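You operate a simulated robot arm through the tools that you are given. There is no shell and no other tool. Be economical: measure what you need, move in short steps, check, and stop when the job is done.

You are at the controls of a simulated robot arm. One attempt, no reset.

Task
Switch to the upper shaft, set about 60 N on it, slacken the lower tension to zero and jog.

It is judged by the outcome, as a careful person would: the job done as asked, and still so three seconds after it is handed in. It fails if anything else is knocked over, pushed out of place, dropped, spilled or broken.

Robot
A 6-joint arm with a two-finger parallel gripper, fixed in place. Base frame: the origin is at the foot of the arm, x ahead of it, y to its left, z up. Units: cm, rad, N and s.
With the tool pointing down near the work surface it reaches from about 14 to 60 cm from the base axis. Its first joint turns from -1.152 to 1.152 rad. Payload 2.7 kg.
The tool frame sits at the grasp point between the pads (the TCP): z along the fingers, y along the line on which they close. The tips reach 2.3 cm beyond it. Largest opening 9.4 cm; finger width 3.8, thickness 1; the body of the gripper, 5.4 by 9.6 cm, starts 3.9 cm behind the TCP.
Orientation is that of the tool frame in the base frame, as a unit quaternion [x, y, z, w]. With the fingers straight down and closing along the base's y, the tool's x points along the base's -x, its y along +y and its z along -z.

Tools
- The arm moves only by the tool servo_tool. Its argument "increments" is a list of rows, each an object of numbers (a shift or turn left out is 0, a gripper value left out holds the last): "rx", "ry", "rz": the turn, a rotation vector about the tool's x, y, z in rad; "x", "y", "z": the shift along the tool's x, y, z in cm; "jaw": the closure in counts, from 0 (fully open) to 255 (shut). In form: [{"rx": .., "ry": .., "rz": .., "x": .., "y": .., "z": .., "jaw": ..}, ...]. A call has 1 to 10 rows; each row is the pose to reach, as a shift and turn from the pose commanded when the call began, along the tool's axes at that moment. A row lasts 0.2 s, in which the tool goes at most 5 cm and 0.15 rad; a call with a longer step from one row to the next is refused whole, and so is a gripper value outside its range. Where a pose cannot be reached the arm comes as near as it can. A force on the tool above 40 N (or 10 N above the force at the start of the call, whichever is more), or a blocked arm, ends the call early, and 0.2 s more pass. The fingers move at their own pace (about 4.5 cm/s each) and stop on an object; they squeeze with about 27 N. The grip force told is the motor's: it shows also when the fingers shut on nothing. Time passes only in rows, and 0.2 s behind the last, so rows that repeat a pose let the fingers close. It gives the time, the measured TCP pose, the force on the tool (base axes), the opening and the grip force at its end, in the units of the frame above (readings bear some noise), with the torque about the TCP (base axes, N m) and any sound that the robot's microphone picked up.
- Cameras (640 x 400 px; columns grow to the right, rows downward): "scene" is fixed at [8.36, -44.51, 139.55]; the picture's right is [0.66, -0.76, 0.00], its down [-0.49, -0.43, -0.76] and it looks along [0.57, 0.50, -0.65] (base axes); focal length 272 px, centre (320, 200). "wrist" rides on the gripper at [8.7, 1.6, -7.4] in the tool frame; the picture's right is [-0.18, 0.98, 0.00], its down [-0.58, -0.11, -0.81] and it looks along [-0.79, -0.15, 0.59] (tool axes); focal length 243 px, centre (320, 200). There is no depth. A picture from a camera that has moved, and an enlarged one, comes with that camera's place and axes in the base frame and with its lens.
- get_image(camera): a new picture of that camera. No time passes.
- enlarge(camera, box): a new picture of the part [left, top, right, bottom] of that camera's present view, enlarged. No time passes.
- hand_in(): hands the job in; it is judged then, once.

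Go step by step. Nothing tells you positions but the pictures and the camera data: compare them with the known pose of the tool, close in by small moves and look again before you grip or let go. The budget is 120 turns and 76 pictures, counting those below and the enlarged ones. Unless the task says otherwise, let go and move clear before handing in, and close with one line.

The tools are called after ">>>" by a JSON object that holds its "fn" and its "kwargs". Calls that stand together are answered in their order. servo_tool: Moves the arm, as the interface text tells. Its arguments: {"type":"object","properties":{"increments":{"type":"array","items":{"type":"object","properties":{"rx":{"type":"number"},"ry":{"type":"number"},"rz":{"type":"number"},"x":{"type":"number"},"y":{"type":"number"},"z":{"type":"number"},"jaw":{"type":"number"}}}}},"required":["increments"]} The other tools are called the same way: get_image (camera) takes a picture; enlarge (camera, box) takes an enlarged picture of a part of a camera's view; hand_in () hands the job in.

At the start:

```text
t: 0.0
eef_pos: [39.73, 19.31, 116.71]
tcp_rot: [0.0, 1.0, 0.0, -0.001]
force: [0.0, -0.1, -0.3]
torque: [0.02, -0.01, 0.01]
width: 9.41
grasp_force: 0.1
```

scene: 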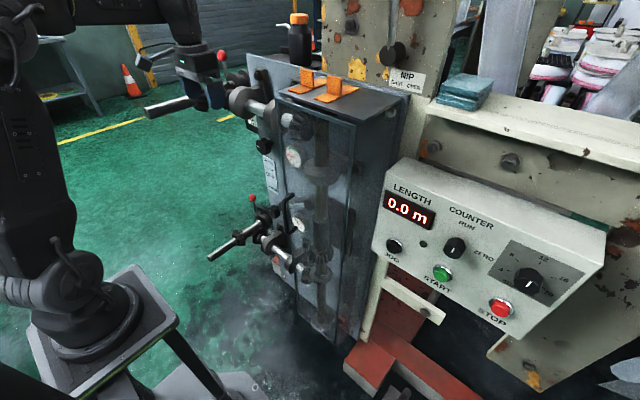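
wrist: 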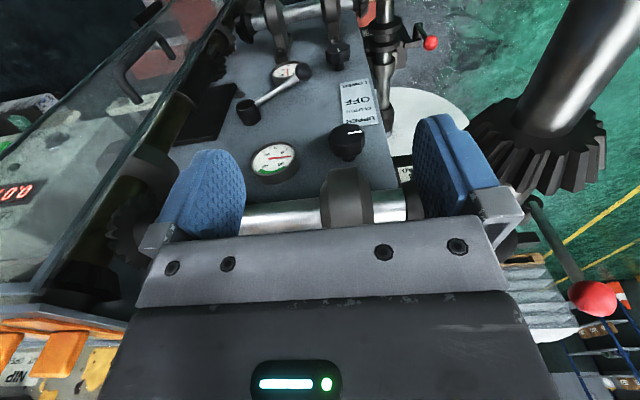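

I see a panel with two shafts, gauges, a lever and knobs, plus a counter box with JOG/START/STOP buttons. I'll enlarge views to identify the controls before moving.

>>> {"fn": "enlarge", "kwargs": {"camera": "scene", "box": [200, 60, 360, 160]}}

>>> {"fn": "enlarge", "kwargs": {"camera": "scene", "box": [200, 180, 360, 280]}}

>>> {"fn": "enlarge", "kwargs": {"camera": "scene", "box": [370, 170, 610, 320]}}

>>> {"fn": "enlarge", "kwargs": {"camera": "wrist", "box": [200, 0, 456, 200]}}

```text
4.00 times, centred on (280, 110) of scene
camera zoom: at [8.36, -44.51, 139.55], right [0.66, -0.76, 0.0], down [-0.49, -0.43, -0.76], along [0.57, 0.5, -0.65], focal length 1088 px, centre (480, 560)
```

zoom: 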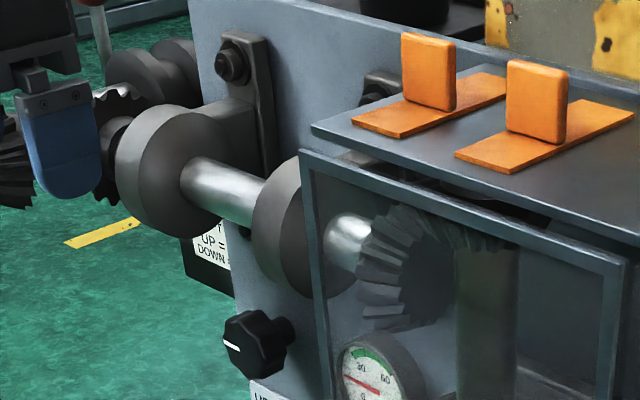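

```text
4.00 times, centred on (280, 230) of scene
camera zoom: at [8.36, -44.51, 139.55], right [0.66, -0.76, 0.0], down [-0.49, -0.43, -0.76], along [0.57, 0.5, -0.65], focal length 1088 px, centre (480, 80)
```

zoom: 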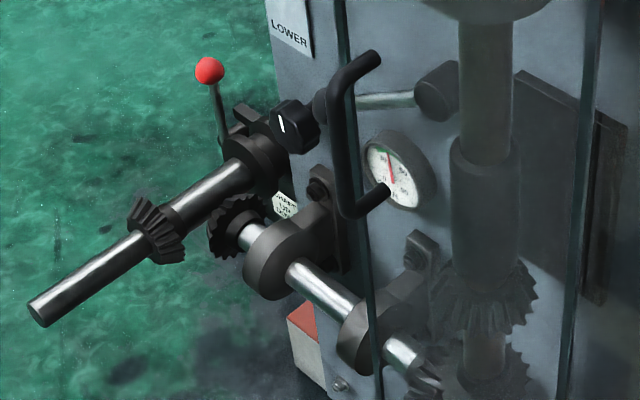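

```text
2.67 times, centred on (490, 245) of scene
camera zoom: at [8.36, -44.51, 139.55], right [0.66, -0.76, 0.0], down [-0.49, -0.43, -0.76], along [0.57, 0.5, -0.65], focal length 725 px, centre (-133, 80)
```

zoom: 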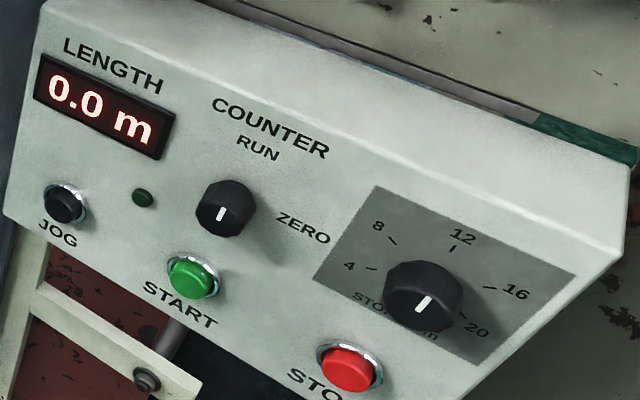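

```text
2.00 times, centred on (328, 100) of wrist
camera zoom: at [31.15, 20.87, 124.15], right [0.18, 0.98, 0.0], down [0.58, -0.11, 0.81], along [0.79, -0.15, -0.59], focal length 485 px, centre (304, 400)
```

zoom: 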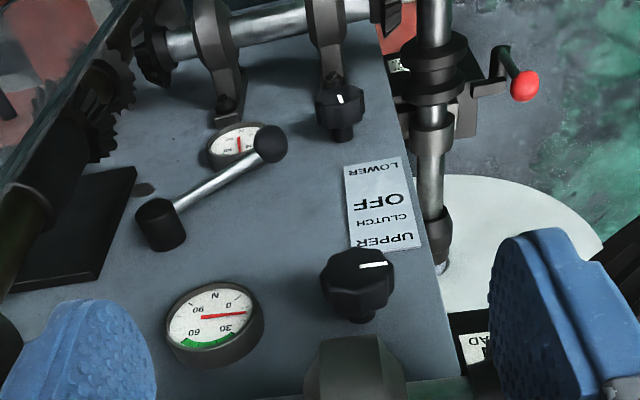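

The central lever appears to be the clutch, currently at LOWER. Next I'm reading the small labels near the red-ball levers, the NIP sign and the gauges.

>>> {"fn": "enlarge", "kwargs": {"camera": "scene", "box": [240, 100, 320, 150]}}

>>> {"fn": "enlarge", "kwargs": {"camera": "scene", "box": [250, 140, 330, 190]}}

>>> {"fn": "enlarge", "kwargs": {"camera": "scene", "box": [260, 195, 340, 245]}}

>>> {"fn": "enlarge", "kwargs": {"camera": "scene", "box": [120, 30, 280, 130]}}

>>> {"fn": "enlarge", "kwargs": {"camera": "scene", "box": [290, 50, 450, 150]}}

>>> {"fn": "enlarge", "kwargs": {"camera": "wrist", "box": [360, 10, 488, 90]}}

```text
8.00 times, centred on (280, 125) of scene
camera zoom: at [8.36, -44.51, 139.55], right [0.66, -0.76, 0.0], down [-0.49, -0.43, -0.76], along [0.57, 0.5, -0.65], focal length 2176 px, centre (640, 800)
```

zoom: 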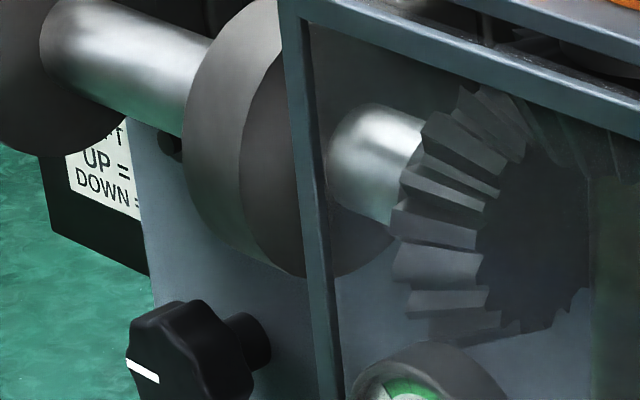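

```text
8.00 times, centred on (290, 165) of scene
camera zoom: at [8.36, -44.51, 139.55], right [0.66, -0.76, 0.0], down [-0.49, -0.43, -0.76], along [0.57, 0.5, -0.65], focal length 2176 px, centre (560, 480)
```

zoom: 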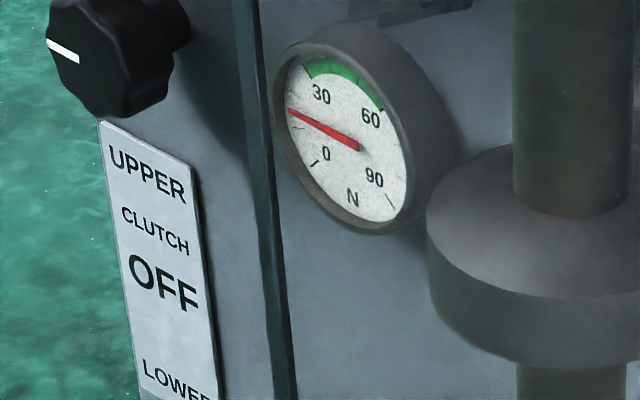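

```text
8.00 times, centred on (300, 220) of scene
camera zoom: at [8.36, -44.51, 139.55], right [0.66, -0.76, 0.0], down [-0.49, -0.43, -0.76], along [0.57, 0.5, -0.65], focal length 2176 px, centre (480, 40)
```

zoom: 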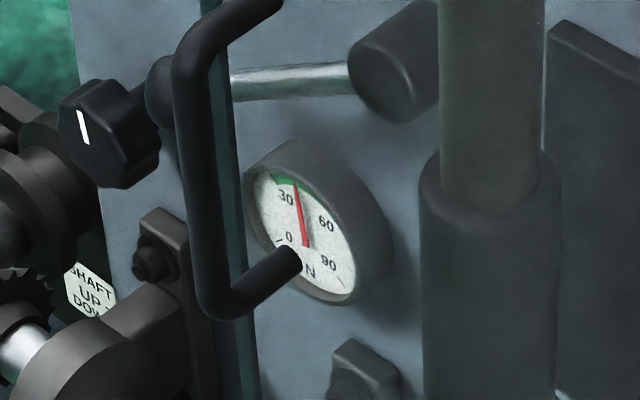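

```text
4.00 times, centred on (200, 80) of scene
camera zoom: at [8.36, -44.51, 139.55], right [0.66, -0.76, 0.0], down [-0.49, -0.43, -0.76], along [0.57, 0.5, -0.65], focal length 1088 px, centre (800, 680)
```

zoom: 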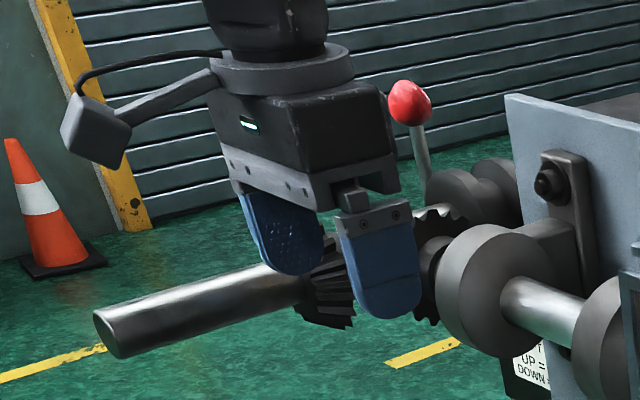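

```text
4.00 times, centred on (370, 100) of scene
camera zoom: at [8.36, -44.51, 139.55], right [0.66, -0.76, 0.0], down [-0.49, -0.43, -0.76], along [0.57, 0.5, -0.65], focal length 1088 px, centre (120, 600)
```

zoom: 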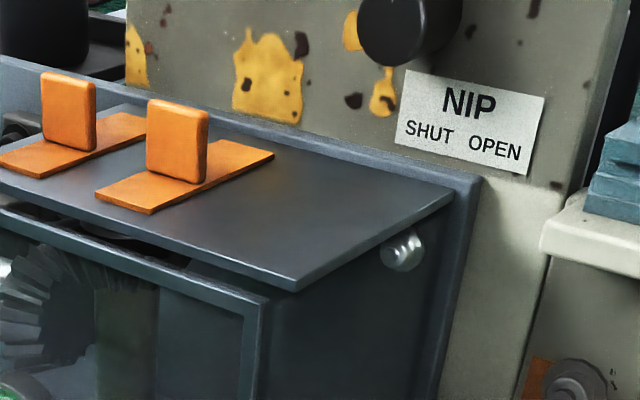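

```text
5.00 times, centred on (424, 50) of wrist
camera zoom: at [31.15, 20.87, 124.15], right [0.18, 0.98, 0.0], down [0.58, -0.11, 0.81], along [0.79, -0.15, -0.59], focal length 1213 px, centre (-200, 950)
```

zoom: 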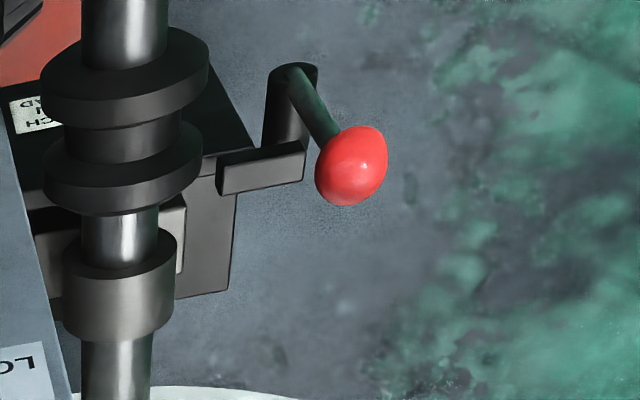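

Rough triangulation: upper knob ≈ (59, 26, 92.5), lower knob ≈ (59, 28, 60), clutch lever pivot ≈ (61, 6, 76) with its grip ≈ (57.5, 19, 69), guard handle ≈ (41, -4, 91). I'll back off and lower the tool to view the panel and the labels with the wrist camera.

>>> {"fn": "servo_tool", "kwargs": {"increments": [{"x": 4}, {"x": 8}, {"x": 12}, {"x": 13, "z": 4}, {"x": 13, "z": 8}, {"x": 13, "z": 12}]}}

>>> {"fn": "get_image", "kwargs": {"camera": "wrist"}}

```text
t: 1.4
eef_pos: [26.82, 19.26, 104.58]
tcp_rot: [0.0, 1.0, 0.001, 0.0]
force: [-0.3, -0.5, 0.7]
torque: [-0.02, 0.01, -0.01]
width: 9.4
grasp_force: 0.1
```

```text
63 pictures are left
camera wrist: at [18.18, 20.79, 112.09], right [0.18, 0.98, 0.0], down [0.58, -0.11, 0.81], along [0.79, -0.15, -0.59], focal length 243 px, centre (320, 200)
```

wrist: 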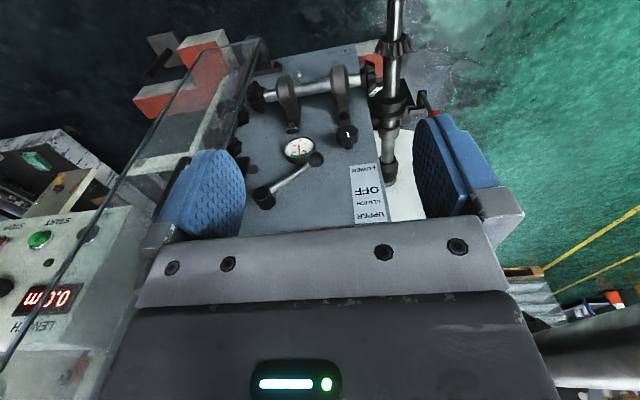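

The guard is closed at y < -3.5, and the clutch lever, knobs and gauges are all accessible to its left. I'm zooming in on the details.

>>> {"fn": "enlarge", "kwargs": {"camera": "wrist", "box": [230, 40, 454, 180]}}

>>> {"fn": "enlarge", "kwargs": {"camera": "wrist", "box": [360, 70, 456, 130]}}

```text
2.86 times, centred on (342, 110) of wrist
camera zoom: at [18.18, 20.79, 112.09], right [0.18, 0.98, 0.0], down [0.58, -0.11, 0.81], along [0.79, -0.15, -0.59], focal length 693 px, centre (257, 457)
```

zoom: 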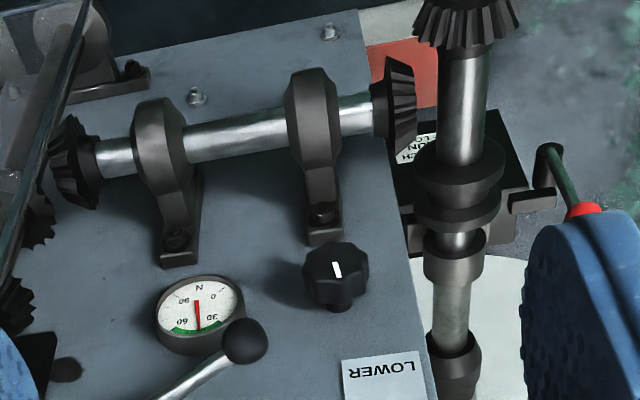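

```text
6.67 times, centred on (408, 100) of wrist
camera zoom: at [18.18, 20.79, 112.09], right [0.18, 0.98, 0.0], down [0.58, -0.11, 0.81], along [0.79, -0.15, -0.59], focal length 1618 px, centre (-267, 867)
```

zoom: 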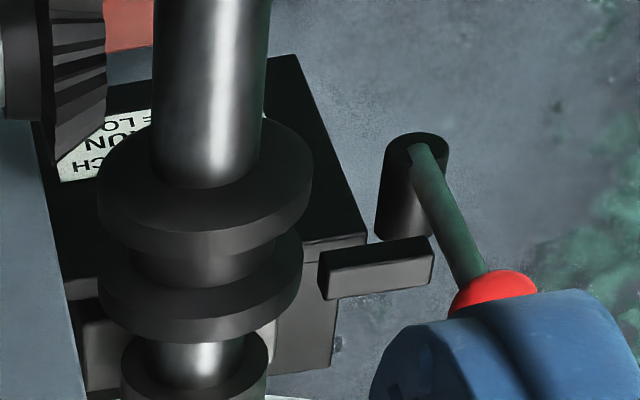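

Labels read: clutch UPPER/OFF/LOWER, shaft latch "UP = RUN / DOWN = LOAD" (both up), upper gauge about 20 N and lower about 40 N. I'll turn the tool horizontal toward the panel (+x) in free space.

>>> {"fn": "servo_tool", "kwargs": {"increments": [{"ry": -0.15, "x": -1.5, "z": 1}, {"ry": -0.3, "x": -3, "z": 2}, {"ry": -0.45, "x": -4.5, "z": 3}, {"ry": -0.6, "x": -6, "z": 4}, {"ry": -0.75, "x": -7.5, "z": 5}, {"ry": -0.9, "x": -9, "z": 6}, {"ry": -1.05, "x": -10.5, "z": 7}, {"ry": -1.2, "x": -12, "z": 8}, {"ry": -1.35, "x": -13, "z": 9}, {"ry": -1.5, "x": -14, "z": 10}]}}

>>> {"fn": "get_image", "kwargs": {"camera": "wrist"}}

>>> {"fn": "get_image", "kwargs": {"camera": "scene"}}

```text
t: 3.6
eef_pos: [42.47, 21.35, 97.33]
tcp_rot: [-0.005, 0.733, -0.01, 0.68]
force: [0.1, 0.6, 0.1]
torque: [0.0, -0.03, 0.01]
width: 9.44
grasp_force: 0.0
out of reach, approached as far as the arm can: row 9, 10
```

```text
60 pictures are left
camera wrist: at [34.43, 22.75, 89.32], right [0.02, 0.99, 0.16], down [-0.76, -0.09, 0.64], along [0.65, -0.14, 0.75], focal length 243 px, centre (320, 200)
```

wrist: 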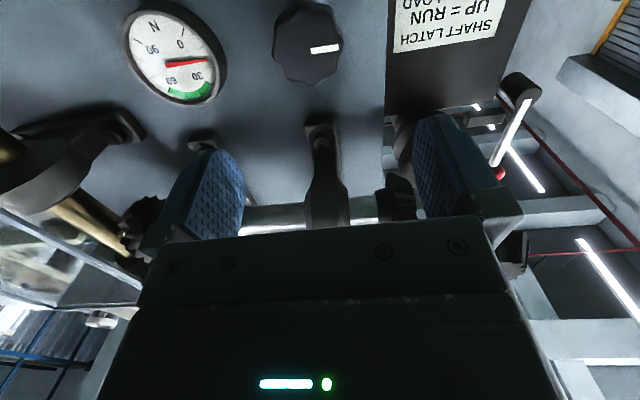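

```text
59 pictures are left
```

scene: 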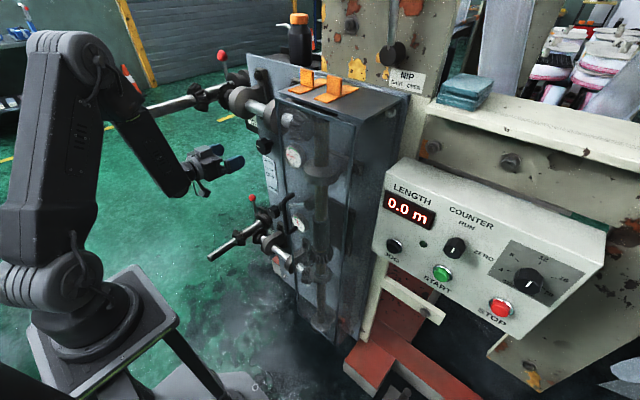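

With the crop aspect corrected, the positions from three views agree: upper knob (55, 20.5, 96), lower knob (54.5, 20, 68), lever pivot (56, 2, 82), lever grip (53, 13.3, 75.5), panel face x ≈ 58. I'll close the jaws and go to a standoff below the lever, to push it upward through OFF to UPPER.

>>> {"fn": "servo_tool", "kwargs": {"increments": [{"x": 3.5, "y": -1.4, "z": 1.3, "ry": -0.02, "jaw": 255}, {"x": 7, "y": -2.8, "z": 2.6, "ry": -0.03}, {"x": 10.5, "y": -4.2, "z": 3.9, "ry": -0.04}, {"x": 14, "y": -5.6, "z": 5.2, "ry": -0.05}, {"x": 17.5, "y": -7, "z": 6.5, "ry": -0.06}, {"x": 21, "y": -8.3, "z": 7.7, "ry": -0.07}, {"x": 21, "y": -8.3, "z": 7.7, "ry": -0.07}]}}

>>> {"fn": "get_image", "kwargs": {"camera": "wrist"}}

>>> {"fn": "enlarge", "kwargs": {"camera": "scene", "box": [180, 130, 340, 230]}}

```text
t: 5.0
eef_pos: [53.2, 15.6, 77.19]
tcp_rot: [-0.041, 0.697, -0.036, 0.715]
force: [-9.9, 2.8, 10.0]
torque: [-0.09, 0.18, -0.18]
width: 0.0
grasp_force: 27.3
out of reach, approached as far as the arm can: row 1, 2, 3, 4, 5, 6, 7
stopped in row 7: the force on the tool passed its limit at 54 N (the readings are from after the stop); the commanded pose is now the measured one
```

```text
58 pictures are left
camera wrist: at [46.07, 16.06, 68.27], right [-0.01, 1.0, 0.08], down [-0.82, -0.05, 0.57], along [0.57, -0.06, 0.82], focal length 243 px, centre (320, 200)
```

wrist: 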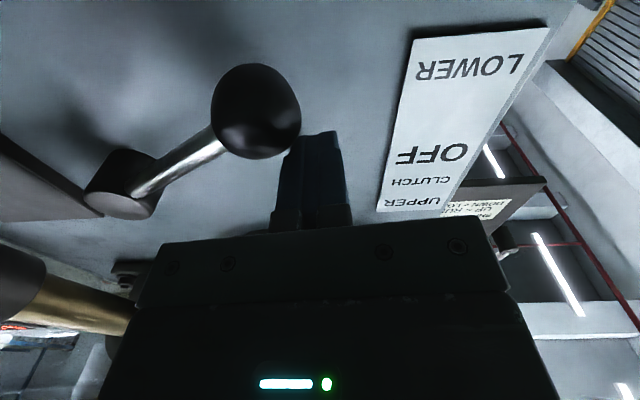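

```text
4.00 times, centred on (260, 180) of scene
camera zoom: at [8.33, -44.51, 139.56], right [0.66, -0.76, 0.0], down [-0.49, -0.43, -0.76], along [0.57, 0.5, -0.65], focal length 1088 px, centre (560, 280)
```

zoom: 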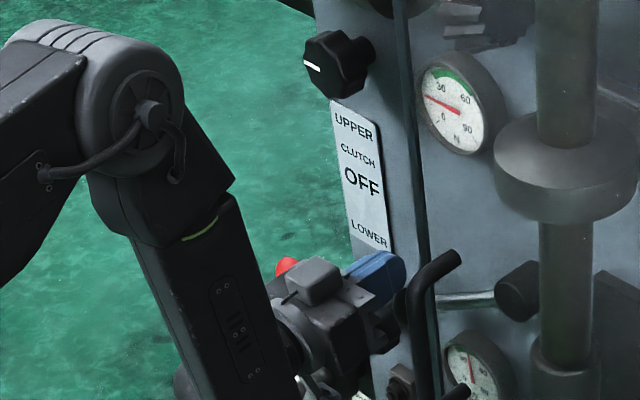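

The closed fingertips ran further forward than intended and touched beside the lever grip; the lever looks unmoved. I'll back straight off, level the roll, then look again.

>>> {"fn": "servo_tool", "kwargs": {"increments": [{"z": -3}, {"z": -6, "rz": 0.05}, {"z": -7, "rz": 0.109}, {"z": -7, "rz": 0.109}]}}

>>> {"fn": "get_image", "kwargs": {"camera": "wrist"}}

```text
t: 6.0
eef_pos: [50.72, 16.19, 77.28]
tcp_rot: [-0.045, 0.699, -0.044, 0.713]
force: [0.1, 0.2, 0.0]
torque: [-0.05, 0.0, -0.06]
width: 0.0
grasp_force: 27.0
out of reach, approached as far as the arm can: row 1, 2, 3, 4
```

```text
56 pictures are left
camera wrist: at [43.39, 16.66, 68.42], right [0.0, 1.0, 0.06], down [-0.82, -0.04, 0.57], along [0.58, -0.05, 0.82], focal length 243 px, centre (320, 200)
```

wrist: 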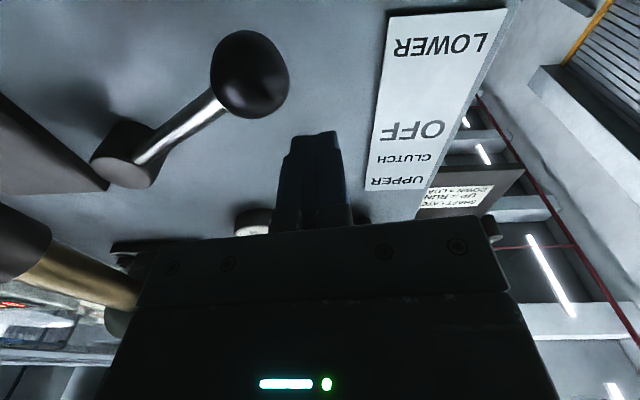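

The horizontal pose is cramped at this height: the arm can't retract further without pitching down. I'll pitch the tool down about 0.4 rad, then go down past the grip and left under the lever rod.

>>> {"fn": "servo_tool", "kwargs": {"increments": [{"ry": 0.13, "z": -0.5}, {"ry": 0.26, "z": -1}, {"ry": 0.4, "z": -1}, {"ry": 0.4, "z": -1}]}}

```text
t: 7.0
eef_pos: [49.55, 16.32, 77.26]
tcp_rot: [-0.036, 0.827, -0.051, 0.559]
force: [0.1, -0.1, -0.4]
torque: [0.02, 0.02, 0.0]
width: 0.0
grasp_force: 26.6
```

>>> {"fn": "servo_tool", "kwargs": {"increments": [{"x": 4.3, "y": 0.5, "z": 0.4, "rz": 0.06}, {"x": 8.6, "y": 1.04, "z": 0.76, "rz": 0.12}, {"x": 9.08, "y": -3.2, "z": 0.95, "rz": 0.12}, {"x": 9.08, "y": -3.2, "z": 0.95, "rz": 0.12}]}}

>>> {"fn": "get_image", "kwargs": {"camera": "wrist"}}

>>> {"fn": "enlarge", "kwargs": {"camera": "scene", "box": [180, 140, 340, 240]}}

```text
t: 8.1
eef_pos: [51.87, 13.27, 69.25]
tcp_rot: [-0.005, 0.83, -0.055, 0.555]
force: [0.1, -0.3, -0.9]
torque: [0.0, -0.02, 0.0]
width: 0.02
grasp_force: 26.5
out of reach, approached as far as the arm can: row 1, 2, 3, 4
```

```text
55 pictures are left
camera wrist: at [41.9, 14.89, 63.98], right [0.12, 0.99, 0.07], down [-0.53, 0.0, 0.85], along [0.84, -0.14, 0.52], focal length 243 px, centre (320, 200)
```

wrist: 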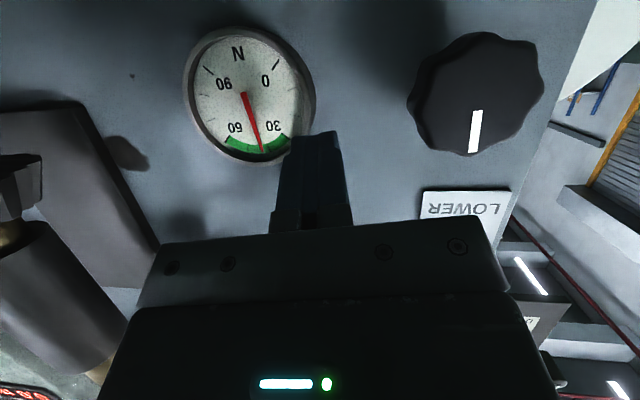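

```text
4.00 times, centred on (260, 190) of scene
camera zoom: at [8.36, -44.51, 139.55], right [0.65, -0.76, 0.0], down [-0.49, -0.43, -0.76], along [0.57, 0.5, -0.65], focal length 1088 px, centre (560, 240)
```

zoom: 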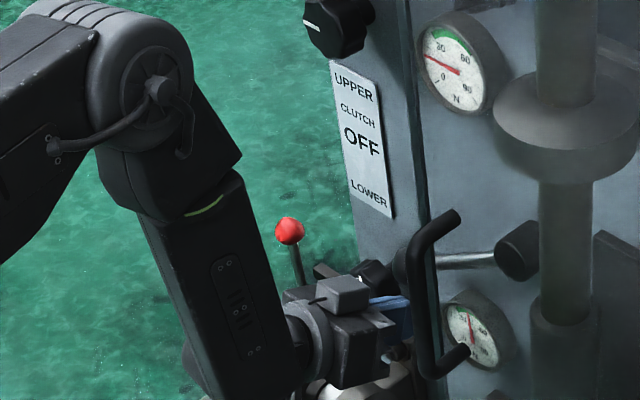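

The fingertip is now right beneath the lever grip. Pushing upward in steps.

>>> {"fn": "servo_tool", "kwargs": {"increments": [{"x": -1.38, "y": -0.6, "z": -0.57}, {"x": -2.76, "y": -0.9, "z": -1.13}, {"x": -4.14, "y": -1.1, "z": -1.7}, {"x": -5.5, "y": -1.2, "z": -2.27}, {"x": -6.9, "y": -1.4, "z": -2.83}, {"x": -8.3, "y": -1.5, "z": -3.4}, {"x": -9.2, "y": -1.6, "z": -3.78}]}}

>>> {"fn": "get_image", "kwargs": {"camera": "wrist"}}

```text
t: 9.7
eef_pos: [51.99, 12.71, 79.38]
tcp_rot: [-0.005, 0.83, -0.055, 0.555]
force: [0.8, -2.2, -4.5]
torque: [-0.02, 0.12, -0.06]
width: 0.03
grasp_force: 27.6
```

```text
53 pictures are left
camera wrist: at [41.8, 14.26, 74.08], right [0.12, 0.99, 0.07], down [-0.52, 0.0, 0.85], along [0.84, -0.14, 0.52], focal length 243 px, centre (320, 200)
```

wrist: 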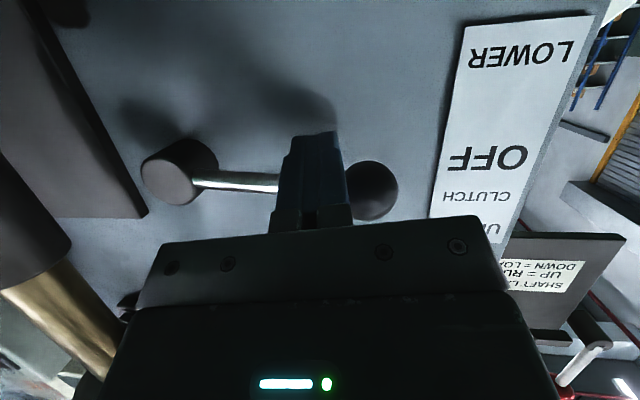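

The lever is moving and is around OFF now with about 5 N of push. Continuing upward.

>>> {"fn": "servo_tool", "kwargs": {"increments": [{"x": -1.1, "y": -0.1, "z": -0.45}, {"x": -2.2, "y": -0.2, "z": -0.9}, {"x": -3.3, "y": -0.3, "z": -1.36}, {"x": -4.4, "y": -0.45, "z": -1.8}, {"x": -5.2, "y": -0.55, "z": -2.15}]}}

>>> {"fn": "get_image", "kwargs": {"camera": "wrist"}}

```text
t: 10.8
eef_pos: [51.83, 13.02, 84.96]
tcp_rot: [-0.01, 0.831, -0.053, 0.553]
force: [-1.4, 3.6, -17.2]
torque: [0.0, 0.36, 0.11]
width: 0.01
grasp_force: 27.2
```

```text
52 pictures are left
camera wrist: at [41.69, 14.49, 79.69], right [0.11, 0.99, 0.07], down [-0.52, 0.0, 0.85], along [0.85, -0.13, 0.52], focal length 243 px, centre (320, 200)
```

wrist: 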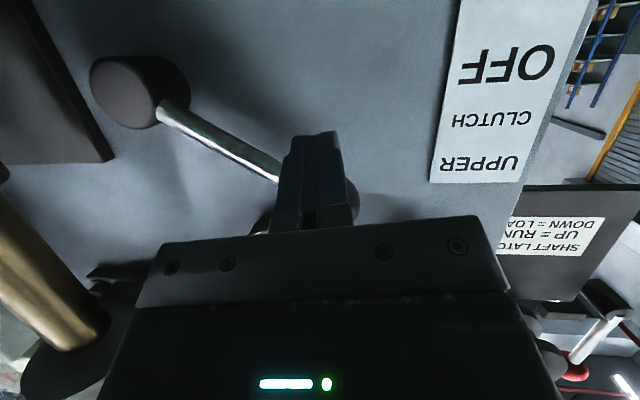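

The force rose to 17 N with the lever about 30° up, i.e. at its UPPER stop. I'll come away downward and check it stays.

>>> {"fn": "servo_tool", "kwargs": {"increments": [{"x": 1.8, "z": 0.5}, {"x": 3.6, "z": 0.5}, {"x": 4, "z": -3}, {"x": 4, "z": -4}]}}

>>> {"fn": "get_image", "kwargs": {"camera": "wrist"}}

>>> {"fn": "enlarge", "kwargs": {"camera": "scene", "box": [220, 120, 348, 200]}}

```text
t: 11.8
eef_pos: [46.89, 12.82, 83.0]
tcp_rot: [-0.009, 0.83, -0.056, 0.556]
force: [-0.5, -0.5, 0.0]
torque: [0.01, 0.01, -0.01]
width: 0.0
grasp_force: 27.1
```

```text
51 pictures are left
camera wrist: at [36.78, 14.36, 77.72], right [0.12, 0.99, 0.07], down [-0.53, 0.01, 0.85], along [0.84, -0.14, 0.52], focal length 243 px, centre (320, 200)
```

wrist: 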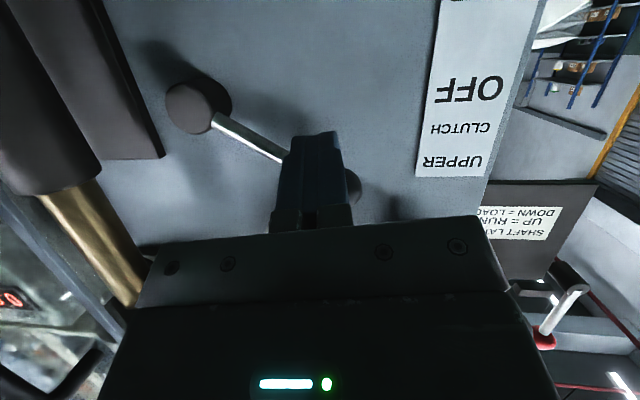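

```text
5.00 times, centred on (284, 160) of scene
camera zoom: at [8.36, -44.51, 139.55], right [0.66, -0.76, 0.0], down [-0.49, -0.43, -0.76], along [0.57, 0.5, -0.65], focal length 1360 px, centre (500, 400)
```

zoom: 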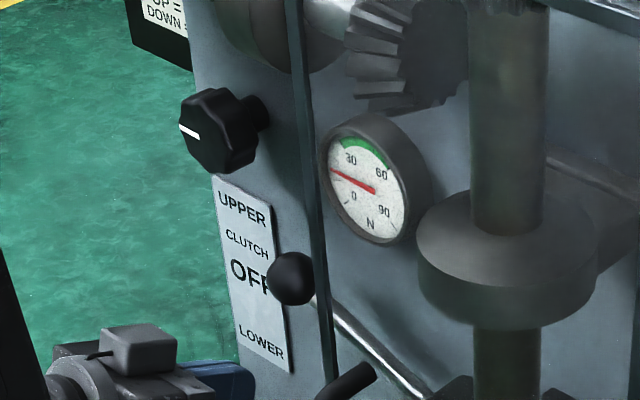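

The clutch lever rests at UPPER. Next, the upper tension knob: open the jaws and take a horizontal standoff in front of it.

>>> {"fn": "servo_tool", "kwargs": {"increments": [{"x": -3.9, "y": 2.1, "z": -2.1, "ry": -0.12, "rx": -0.03, "rz": 0.02, "jaw": 0}, {"x": -7.8, "y": 4.1, "z": -4.2, "ry": -0.24, "rx": -0.06, "rz": 0.05}, {"x": -11.7, "y": 6.2, "z": -6.3, "ry": -0.35, "rx": -0.09, "rz": 0.07}, {"x": -11.7, "y": 6.2, "z": -6.3, "ry": -0.39, "rx": -0.09, "rz": 0.07}, {"x": -11.7, "y": 6.2, "z": -6.3, "ry": -0.39, "rx": -0.09, "rz": 0.07}]}}

>>> {"fn": "get_image", "kwargs": {"camera": "wrist"}}

>>> {"fn": "enlarge", "kwargs": {"camera": "scene", "box": [180, 90, 340, 190]}}

```text
t: 13.1
eef_pos: [46.46, 21.4, 96.61]
tcp_rot: [-0.015, 0.708, -0.004, 0.706]
force: [-0.5, 0.2, 0.3]
torque: [0.03, -0.02, 0.03]
width: 9.38
grasp_force: 0.0
out of reach, approached as far as the arm can: row 1, 2, 3, 4, 5
```

```text
49 pictures are left
camera wrist: at [38.95, 22.5, 87.98], right [-0.02, 0.99, 0.16], down [-0.8, -0.11, 0.59], along [0.6, -0.12, 0.79], focal length 243 px, centre (320, 200)
```

wrist: 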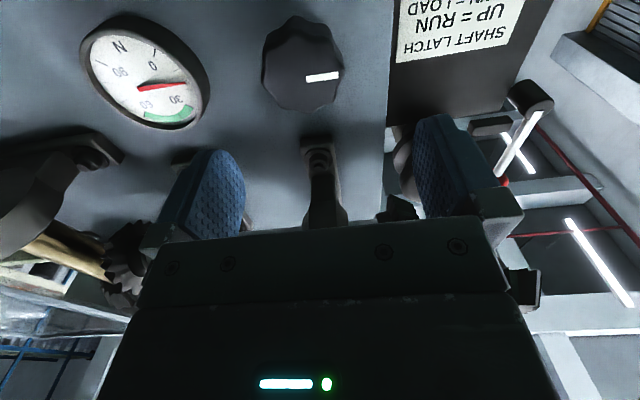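

```text
4.00 times, centred on (260, 140) of scene
camera zoom: at [8.36, -44.51, 139.55], right [0.66, -0.76, 0.0], down [-0.49, -0.43, -0.76], along [0.57, 0.5, -0.65], focal length 1088 px, centre (560, 440)
```

zoom: 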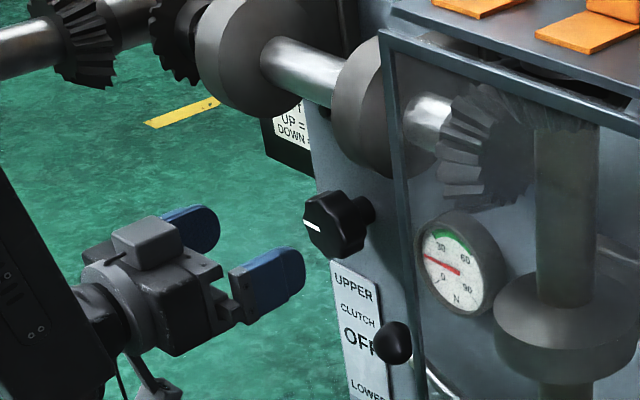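

Fingers straddle the knob line well. I'll advance along x, centred at y≈20.6, z≈95.6, and check before gripping.

>>> {"fn": "servo_tool", "kwargs": {"increments": [{"x": 1, "y": -0.9, "z": 2}, {"x": 1, "y": -0.9, "z": 4}, {"x": 1, "y": -0.9, "z": 5}, {"x": 1, "y": -0.9, "z": 5}]}}

>>> {"fn": "get_image", "kwargs": {"camera": "wrist"}}

>>> {"fn": "enlarge", "kwargs": {"camera": "scene", "box": [220, 110, 316, 170]}}

```text
t: 14.1
eef_pos: [51.45, 20.47, 95.69]
tcp_rot: [-0.012, 0.708, 0.004, 0.707]
force: [0.1, -0.2, -0.6]
torque: [-0.03, 0.01, -0.01]
width: 9.39
grasp_force: 0.0
out of reach, approached as far as the arm can: row 1
```

```text
47 pictures are left
camera wrist: at [44.0, 21.77, 86.97], right [-0.02, 0.98, 0.17], down [-0.8, -0.12, 0.58], along [0.6, -0.13, 0.79], focal length 243 px, centre (320, 200)
```

wrist: 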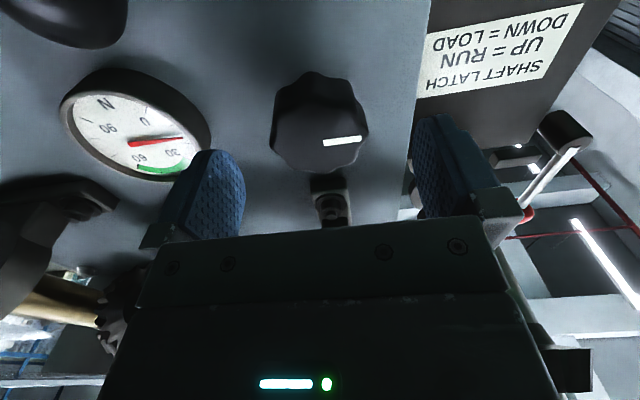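

```text
6.67 times, centred on (268, 140) of scene
camera zoom: at [8.36, -44.51, 139.55], right [0.66, -0.76, 0.0], down [-0.49, -0.43, -0.76], along [0.57, 0.5, -0.65], focal length 1813 px, centre (667, 600)
```

zoom: 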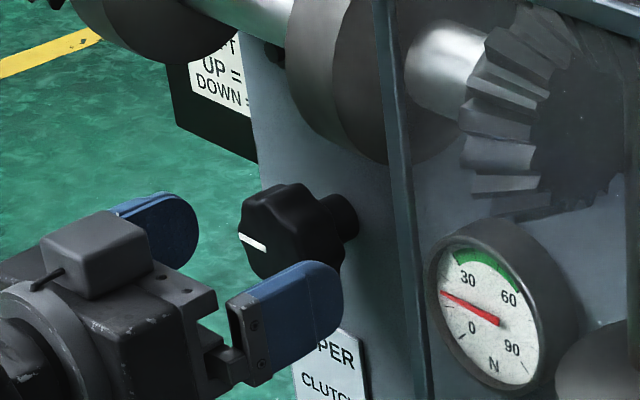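

The alignment agrees in both views. I'll advance 2.8 cm and close on the knob.

>>> {"fn": "servo_tool", "kwargs": {"increments": [{"x": 0.3, "z": 1.4}, {"x": 0.3, "z": 2.8}, {"x": 0.3, "z": 2.8, "jaw": 200}, {"x": 0.3, "z": 2.8, "jaw": 255}, {"x": 0.3, "z": 2.8}, {"x": 0.3, "z": 2.8}, {"x": 0.3, "z": 2.8}]}}

>>> {"fn": "get_image", "kwargs": {"camera": "wrist"}}

>>> {"fn": "enlarge", "kwargs": {"camera": "scene", "box": [220, 110, 316, 170]}}

```text
t: 15.7
eef_pos: [54.37, 20.44, 95.19]
tcp_rot: [-0.01, 0.708, 0.002, 0.706]
force: [-1.0, -11.0, -0.3]
torque: [0.02, -0.16, -0.36]
width: 5.12
grasp_force: 45.5
```

```text
45 pictures are left
camera wrist: at [46.83, 21.74, 86.6], right [-0.02, 0.98, 0.17], down [-0.8, -0.12, 0.58], along [0.6, -0.13, 0.79], focal length 243 px, centre (320, 200)
```

wrist: 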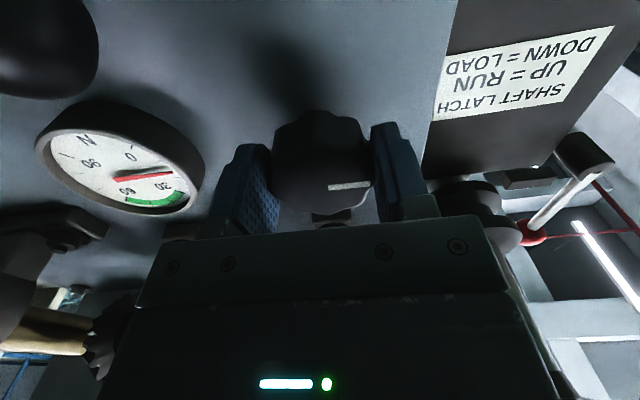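

```text
6.67 times, centred on (268, 140) of scene
camera zoom: at [8.36, -44.54, 139.54], right [0.65, -0.76, 0.0], down [-0.49, -0.43, -0.76], along [0.57, 0.5, -0.65], focal length 1813 px, centre (667, 600)
```

zoom: 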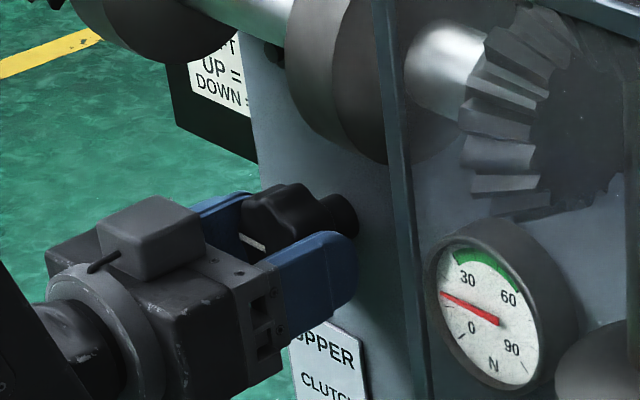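

Gripped (5.1 cm). A small clockwise test turn of 0.3 rad, shifting −0.3 cm in y to relieve the side force.

>>> {"fn": "servo_tool", "kwargs": {"increments": [{"y": -0.3}, {"y": -0.3, "rz": 0.1}, {"y": -0.3, "rz": 0.2}, {"y": -0.3, "rz": 0.3}, {"y": -0.3, "rz": 0.3}]}}

>>> {"fn": "enlarge", "kwargs": {"camera": "scene", "box": [220, 110, 316, 170]}}

```text
t: 16.2
eef_pos: [54.39, 20.47, 95.32]
tcp_rot: [0.001, 0.712, 0.007, 0.702]
force: [-17.8, -6.0, 6.1]
torque: [0.0, -0.15, -0.58]
width: 5.1
grasp_force: 45.2
out of reach, approached as far as the arm can: row 2
stopped in row 2: the force on the tool passed its limit at 59 N (the readings are from after the stop); the commanded pose is now the measured one
```

```text
6.67 times, centred on (268, 140) of scene
camera zoom: at [8.31, -44.53, 139.55], right [0.66, -0.76, 0.0], down [-0.49, -0.43, -0.76], along [0.57, 0.5, -0.65], focal length 1813 px, centre (667, 600)
```

zoom: 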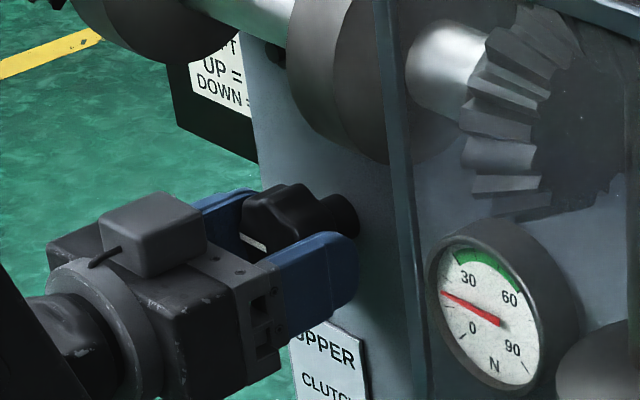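

Clockwise is blocked by the last joint's limit at this roll, so I'll release, roll the open gripper counter-clockwise, regrip and turn clockwise from there.

>>> {"fn": "servo_tool", "kwargs": {"increments": [{"jaw": 60}, {"jaw": 60}, {"rz": -0.15}, {"rz": -0.3}, {"rz": -0.45}, {"rz": -0.6}, {"rz": -0.75}, {"rz": -0.9}, {"rz": -1.05}, {"rz": -1.2}]}}

```text
t: 18.4
eef_pos: [54.38, 20.39, 95.23]
tcp_rot: [-0.402, 0.589, -0.391, 0.582]
force: [0.4, 0.3, -0.7]
torque: [0.01, 0.01, -0.02]
width: 7.19
grasp_force: 0.1
```

>>> {"fn": "servo_tool", "kwargs": {"increments": [{"rz": -0.15}, {"rz": -0.3}, {"rz": -0.45}, {"rz": -0.6}, {"rz": -0.7}, {"rz": -0.7}]}}

>>> {"fn": "get_image", "kwargs": {"camera": "wrist"}}

>>> {"fn": "enlarge", "kwargs": {"camera": "scene", "box": [200, 90, 328, 170]}}

```text
t: 19.8
eef_pos: [54.43, 20.6, 95.28]
tcp_rot: [0.578, -0.416, 0.567, -0.413]
force: [0.1, -0.9, -0.5]
torque: [-0.02, 0.0, 0.01]
width: 7.19
grasp_force: 0.0
```

```text
42 pictures are left
camera wrist: at [47.08, 11.7, 96.51], right [-0.01, -0.13, -0.99], down [-0.81, 0.58, -0.07], along [0.58, 0.8, -0.12], focal length 243 px, centre (320, 200)
```

wrist: 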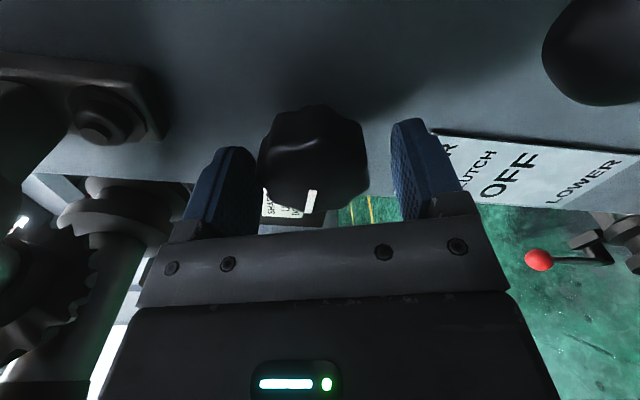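

```text
5.00 times, centred on (264, 130) of scene
camera zoom: at [8.36, -44.51, 139.55], right [0.66, -0.76, 0.0], down [-0.49, -0.43, -0.76], along [0.57, 0.5, -0.65], focal length 1360 px, centre (600, 550)
```

zoom: 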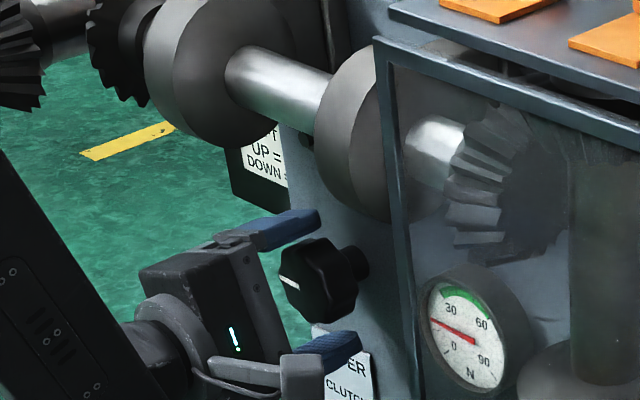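

Rolled −1.9 rad with the knob between the fingers, about 0.4 cm above centre. I'll grip and turn clockwise.

>>> {"fn": "servo_tool", "kwargs": {"increments": [{"y": -0.4}, {"y": -0.4, "jaw": 255}, {"y": -0.4}, {"y": -0.4}, {"y": -0.4}, {"y": -0.4, "rz": 0.1}, {"y": -0.4, "rz": 0.2}, {"y": -0.4, "rz": 0.3}, {"y": -0.4, "rz": 0.4}, {"y": -0.4, "rz": 0.5}]}}

>>> {"fn": "enlarge", "kwargs": {"camera": "scene", "box": [200, 90, 328, 170]}}

```text
t: 22.0
eef_pos: [54.49, 20.59, 95.56]
tcp_rot: [-0.457, 0.548, -0.446, 0.541]
force: [-0.7, -5.2, -9.3]
torque: [0.02, 0.1, 0.75]
width: 5.08
grasp_force: 44.4
```

```text
5.00 times, centred on (264, 130) of scene
camera zoom: at [8.38, -44.52, 139.55], right [0.66, -0.76, 0.0], down [-0.49, -0.43, -0.76], along [0.57, 0.5, -0.65], focal length 1360 px, centre (600, 550)
```

zoom: 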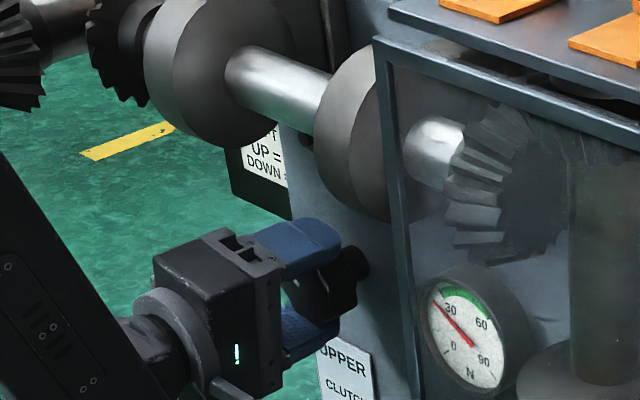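

The upper needle rises with clockwise turning. Continuing by 1.1 rad with a small centring shift.

>>> {"fn": "servo_tool", "kwargs": {"increments": [{"x": 0.2, "y": 0.25}, {"x": 0.2, "y": 0.25, "rz": 0.12}, {"x": 0.2, "y": 0.25, "rz": 0.24}, {"x": 0.2, "y": 0.25, "rz": 0.36}, {"x": 0.2, "y": 0.25, "rz": 0.48}, {"x": 0.2, "y": 0.25, "rz": 0.6}, {"x": 0.2, "y": 0.25, "rz": 0.74}, {"x": 0.2, "y": 0.25, "rz": 0.88}, {"x": 0.2, "y": 0.25, "rz": 1.02}, {"x": 0.2, "y": 0.25, "rz": 1.15}]}}

>>> {"fn": "enlarge", "kwargs": {"camera": "scene", "box": [264, 130, 328, 170]}}

```text
t: 24.2
eef_pos: [54.5, 20.48, 95.67]
tcp_rot: [-0.085, 0.704, -0.08, 0.701]
force: [-16.7, 2.5, 25.6]
torque: [0.01, -0.77, 0.43]
width: 5.12
grasp_force: 44.7
```

```text
10.00 times, centred on (296, 150) of scene
camera zoom: at [8.27, -44.52, 139.55], right [0.66, -0.76, 0.0], down [-0.49, -0.43, -0.76], along [0.57, 0.5, -0.65], focal length 2720 px, centre (560, 700)
```

zoom: 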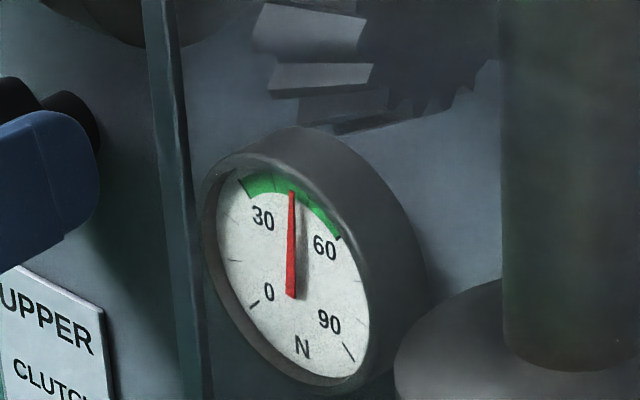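

Upper gauge is near 43 N. I'll release, roll back and do another stroke of about 1.1 rad.

>>> {"fn": "servo_tool", "kwargs": {"increments": [{"jaw": 60}, {"jaw": 60}, {"rz": -0.15}, {"rz": -0.3}, {"rz": -0.45}, {"rz": -0.6}, {"rz": -0.75}, {"rz": -0.9}, {"rz": -1.05}, {"rz": -1.2}]}}

>>> {"fn": "get_image", "kwargs": {"camera": "wrist"}}

```text
t: 26.4
eef_pos: [54.47, 20.51, 95.23]
tcp_rot: [-0.471, 0.534, -0.461, 0.529]
force: [0.0, -1.1, -0.3]
torque: [0.01, 0.04, 0.02]
width: 7.2
grasp_force: 0.0
```

```text
38 pictures are left
camera wrist: at [47.02, 11.97, 92.73], right [-0.02, 0.31, -0.95], down [-0.81, 0.56, 0.2], along [0.59, 0.77, 0.24], focal length 243 px, centre (320, 200)
```

wrist: 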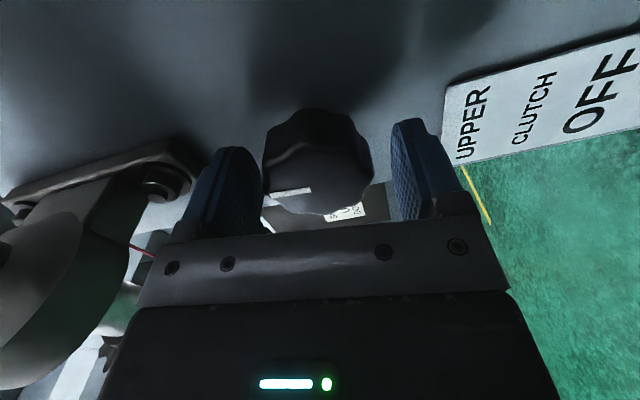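

>>> {"fn": "servo_tool", "kwargs": {"increments": [{"y": -0.2, "jaw": 255}, {"y": -0.2}, {"y": -0.2}, {"y": -0.2}, {"y": -0.2, "rz": 0.14}, {"y": -0.2, "rz": 0.28}, {"y": -0.2, "rz": 0.42}, {"y": -0.2, "rz": 0.56}, {"y": -0.2, "rz": 0.7}, {"y": -0.2, "rz": 0.84}]}}

>>> {"fn": "enlarge", "kwargs": {"camera": "scene", "box": [264, 130, 328, 170]}}

```text
t: 28.6
eef_pos: [54.55, 20.57, 95.48]
tcp_rot: [-0.21, 0.681, -0.203, 0.672]
force: [-0.2, -2.9, -2.6]
torque: [-0.02, -0.3, 0.97]
width: 5.1
grasp_force: 45.0
```

```text
10.00 times, centred on (296, 150) of scene
camera zoom: at [8.37, -44.51, 139.55], right [0.66, -0.76, 0.0], down [-0.49, -0.43, -0.76], along [0.57, 0.5, -0.65], focal length 2720 px, centre (560, 700)
```

zoom: 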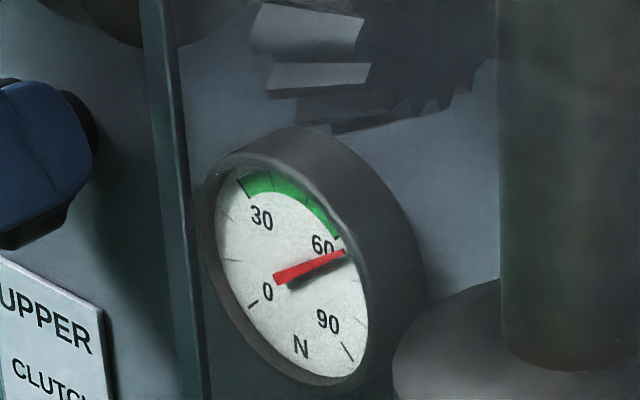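

The needle is near 60–64 N; I'll check it more squarely from the wrist camera.

>>> {"fn": "get_image", "kwargs": {"camera": "wrist"}}

```text
36 pictures are left
camera wrist: at [46.9, 16.82, 87.57], right [-0.01, 0.92, -0.4], down [-0.8, 0.23, 0.56], along [0.6, 0.32, 0.73], focal length 243 px, centre (320, 200)
```

wrist: 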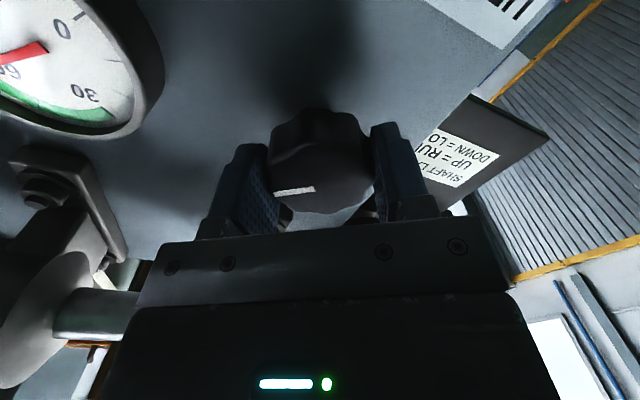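

I'll release and back off to read the gauge.

>>> {"fn": "servo_tool", "kwargs": {"increments": [{"jaw": 40}, {"jaw": 40}, {"jaw": 40, "z": -2}, {"z": -4, "rz": 0.13}, {"z": -6, "rz": 0.26}, {"z": -6, "rz": 0.4}, {"z": -6, "rz": 0.5}]}}

>>> {"fn": "enlarge", "kwargs": {"camera": "wrist", "box": [60, 0, 316, 160]}}

>>> {"fn": "enlarge", "kwargs": {"camera": "scene", "box": [278, 142, 310, 162]}}

```text
t: 30.2
eef_pos: [48.42, 20.45, 95.6]
tcp_rot: [-0.035, 0.711, -0.031, 0.701]
force: [0.1, 0.6, 0.2]
torque: [-0.02, -0.01, -0.02]
width: 7.9
grasp_force: 0.1
```

```text
2.50 times, centred on (188, 80) of wrist
camera zoom: at [40.86, 21.07, 86.98], right [0.0, 1.0, 0.09], down [-0.8, -0.06, 0.6], along [0.6, -0.07, 0.79], focal length 606 px, centre (650, 500)
```

zoom: 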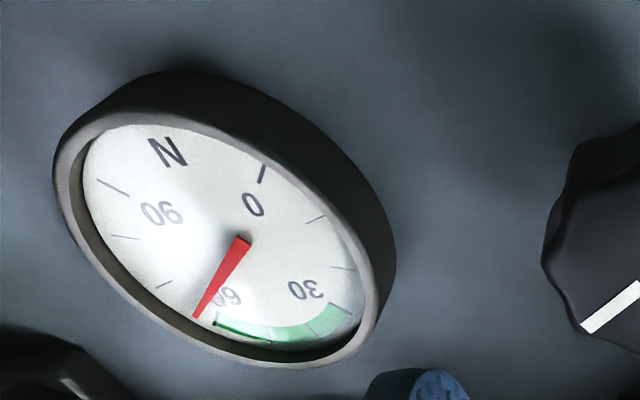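

```text
16.00 times, centred on (294, 152) of scene
camera zoom: at [8.36, -44.51, 139.55], right [0.66, -0.76, 0.0], down [-0.49, -0.43, -0.76], along [0.57, 0.5, -0.65], focal length 4351 px, centre (736, 968)
```

zoom: 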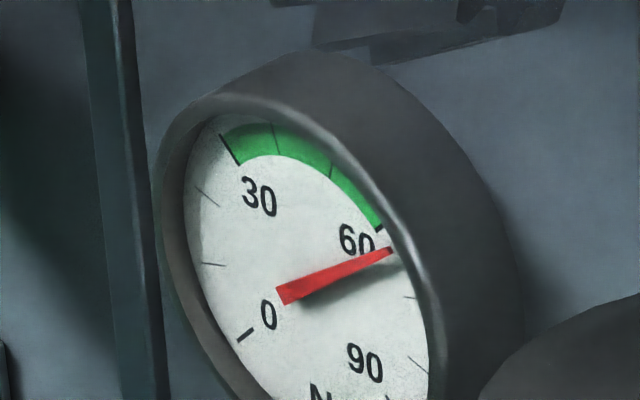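

It reads about 64 N; I'll take a small counter-clockwise trim of about 0.15 rad.

>>> {"fn": "servo_tool", "kwargs": {"increments": [{"z": 2, "rz": -0.15}, {"z": 4, "rz": -0.3}, {"z": 6.1, "rz": -0.3}, {"z": 6.1, "rz": -0.3, "jaw": 255}, {"z": 6.1, "rz": -0.3}, {"z": 6.1, "rz": -0.3}, {"z": 6.1, "rz": -0.3}, {"z": 6.1, "rz": -0.38}, {"z": 6.1, "rz": -0.46}, {"z": 6.1, "rz": -0.46}]}}

>>> {"fn": "enlarge", "kwargs": {"camera": "scene", "box": [278, 142, 310, 162]}}

```text
t: 32.4
eef_pos: [54.56, 20.32, 95.54]
tcp_rot: [-0.198, 0.684, -0.192, 0.675]
force: [12.2, 6.2, -0.4]
torque: [0.02, 0.91, -0.33]
width: 5.14
grasp_force: 45.0
```

```text
16.00 times, centred on (294, 152) of scene
camera zoom: at [8.4, -44.49, 139.56], right [0.66, -0.76, 0.0], down [-0.49, -0.43, -0.76], along [0.57, 0.5, -0.65], focal length 4351 px, centre (736, 968)
```

zoom: 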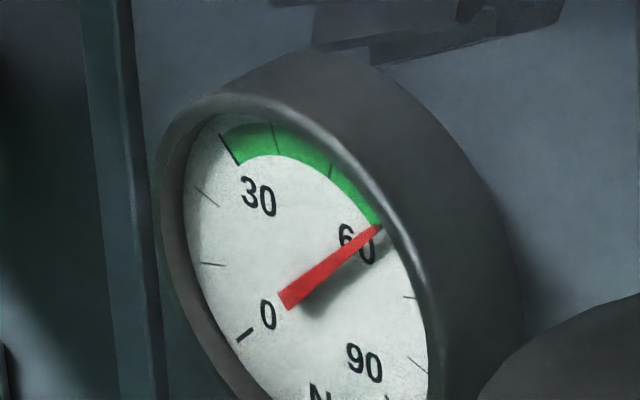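

It now points at 60. Release and back off.

>>> {"fn": "servo_tool", "kwargs": {"increments": [{"jaw": 40}, {"jaw": 40}, {"z": -3}, {"z": -6}, {"z": -6}]}}

>>> {"fn": "enlarge", "kwargs": {"camera": "scene", "box": [278, 142, 310, 162]}}

```text
t: 33.6
eef_pos: [48.42, 20.37, 95.67]
tcp_rot: [-0.198, 0.685, -0.19, 0.675]
force: [-0.3, 0.3, 0.1]
torque: [-0.01, 0.0, 0.03]
width: 7.91
grasp_force: 0.1
```

```text
16.00 times, centred on (294, 152) of scene
camera zoom: at [8.36, -44.51, 139.55], right [0.66, -0.76, 0.0], down [-0.49, -0.43, -0.76], along [0.57, 0.5, -0.65], focal length 4351 px, centre (736, 968)
```

zoom: 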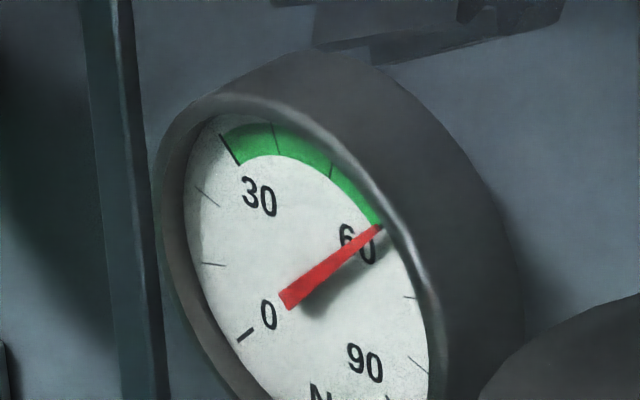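

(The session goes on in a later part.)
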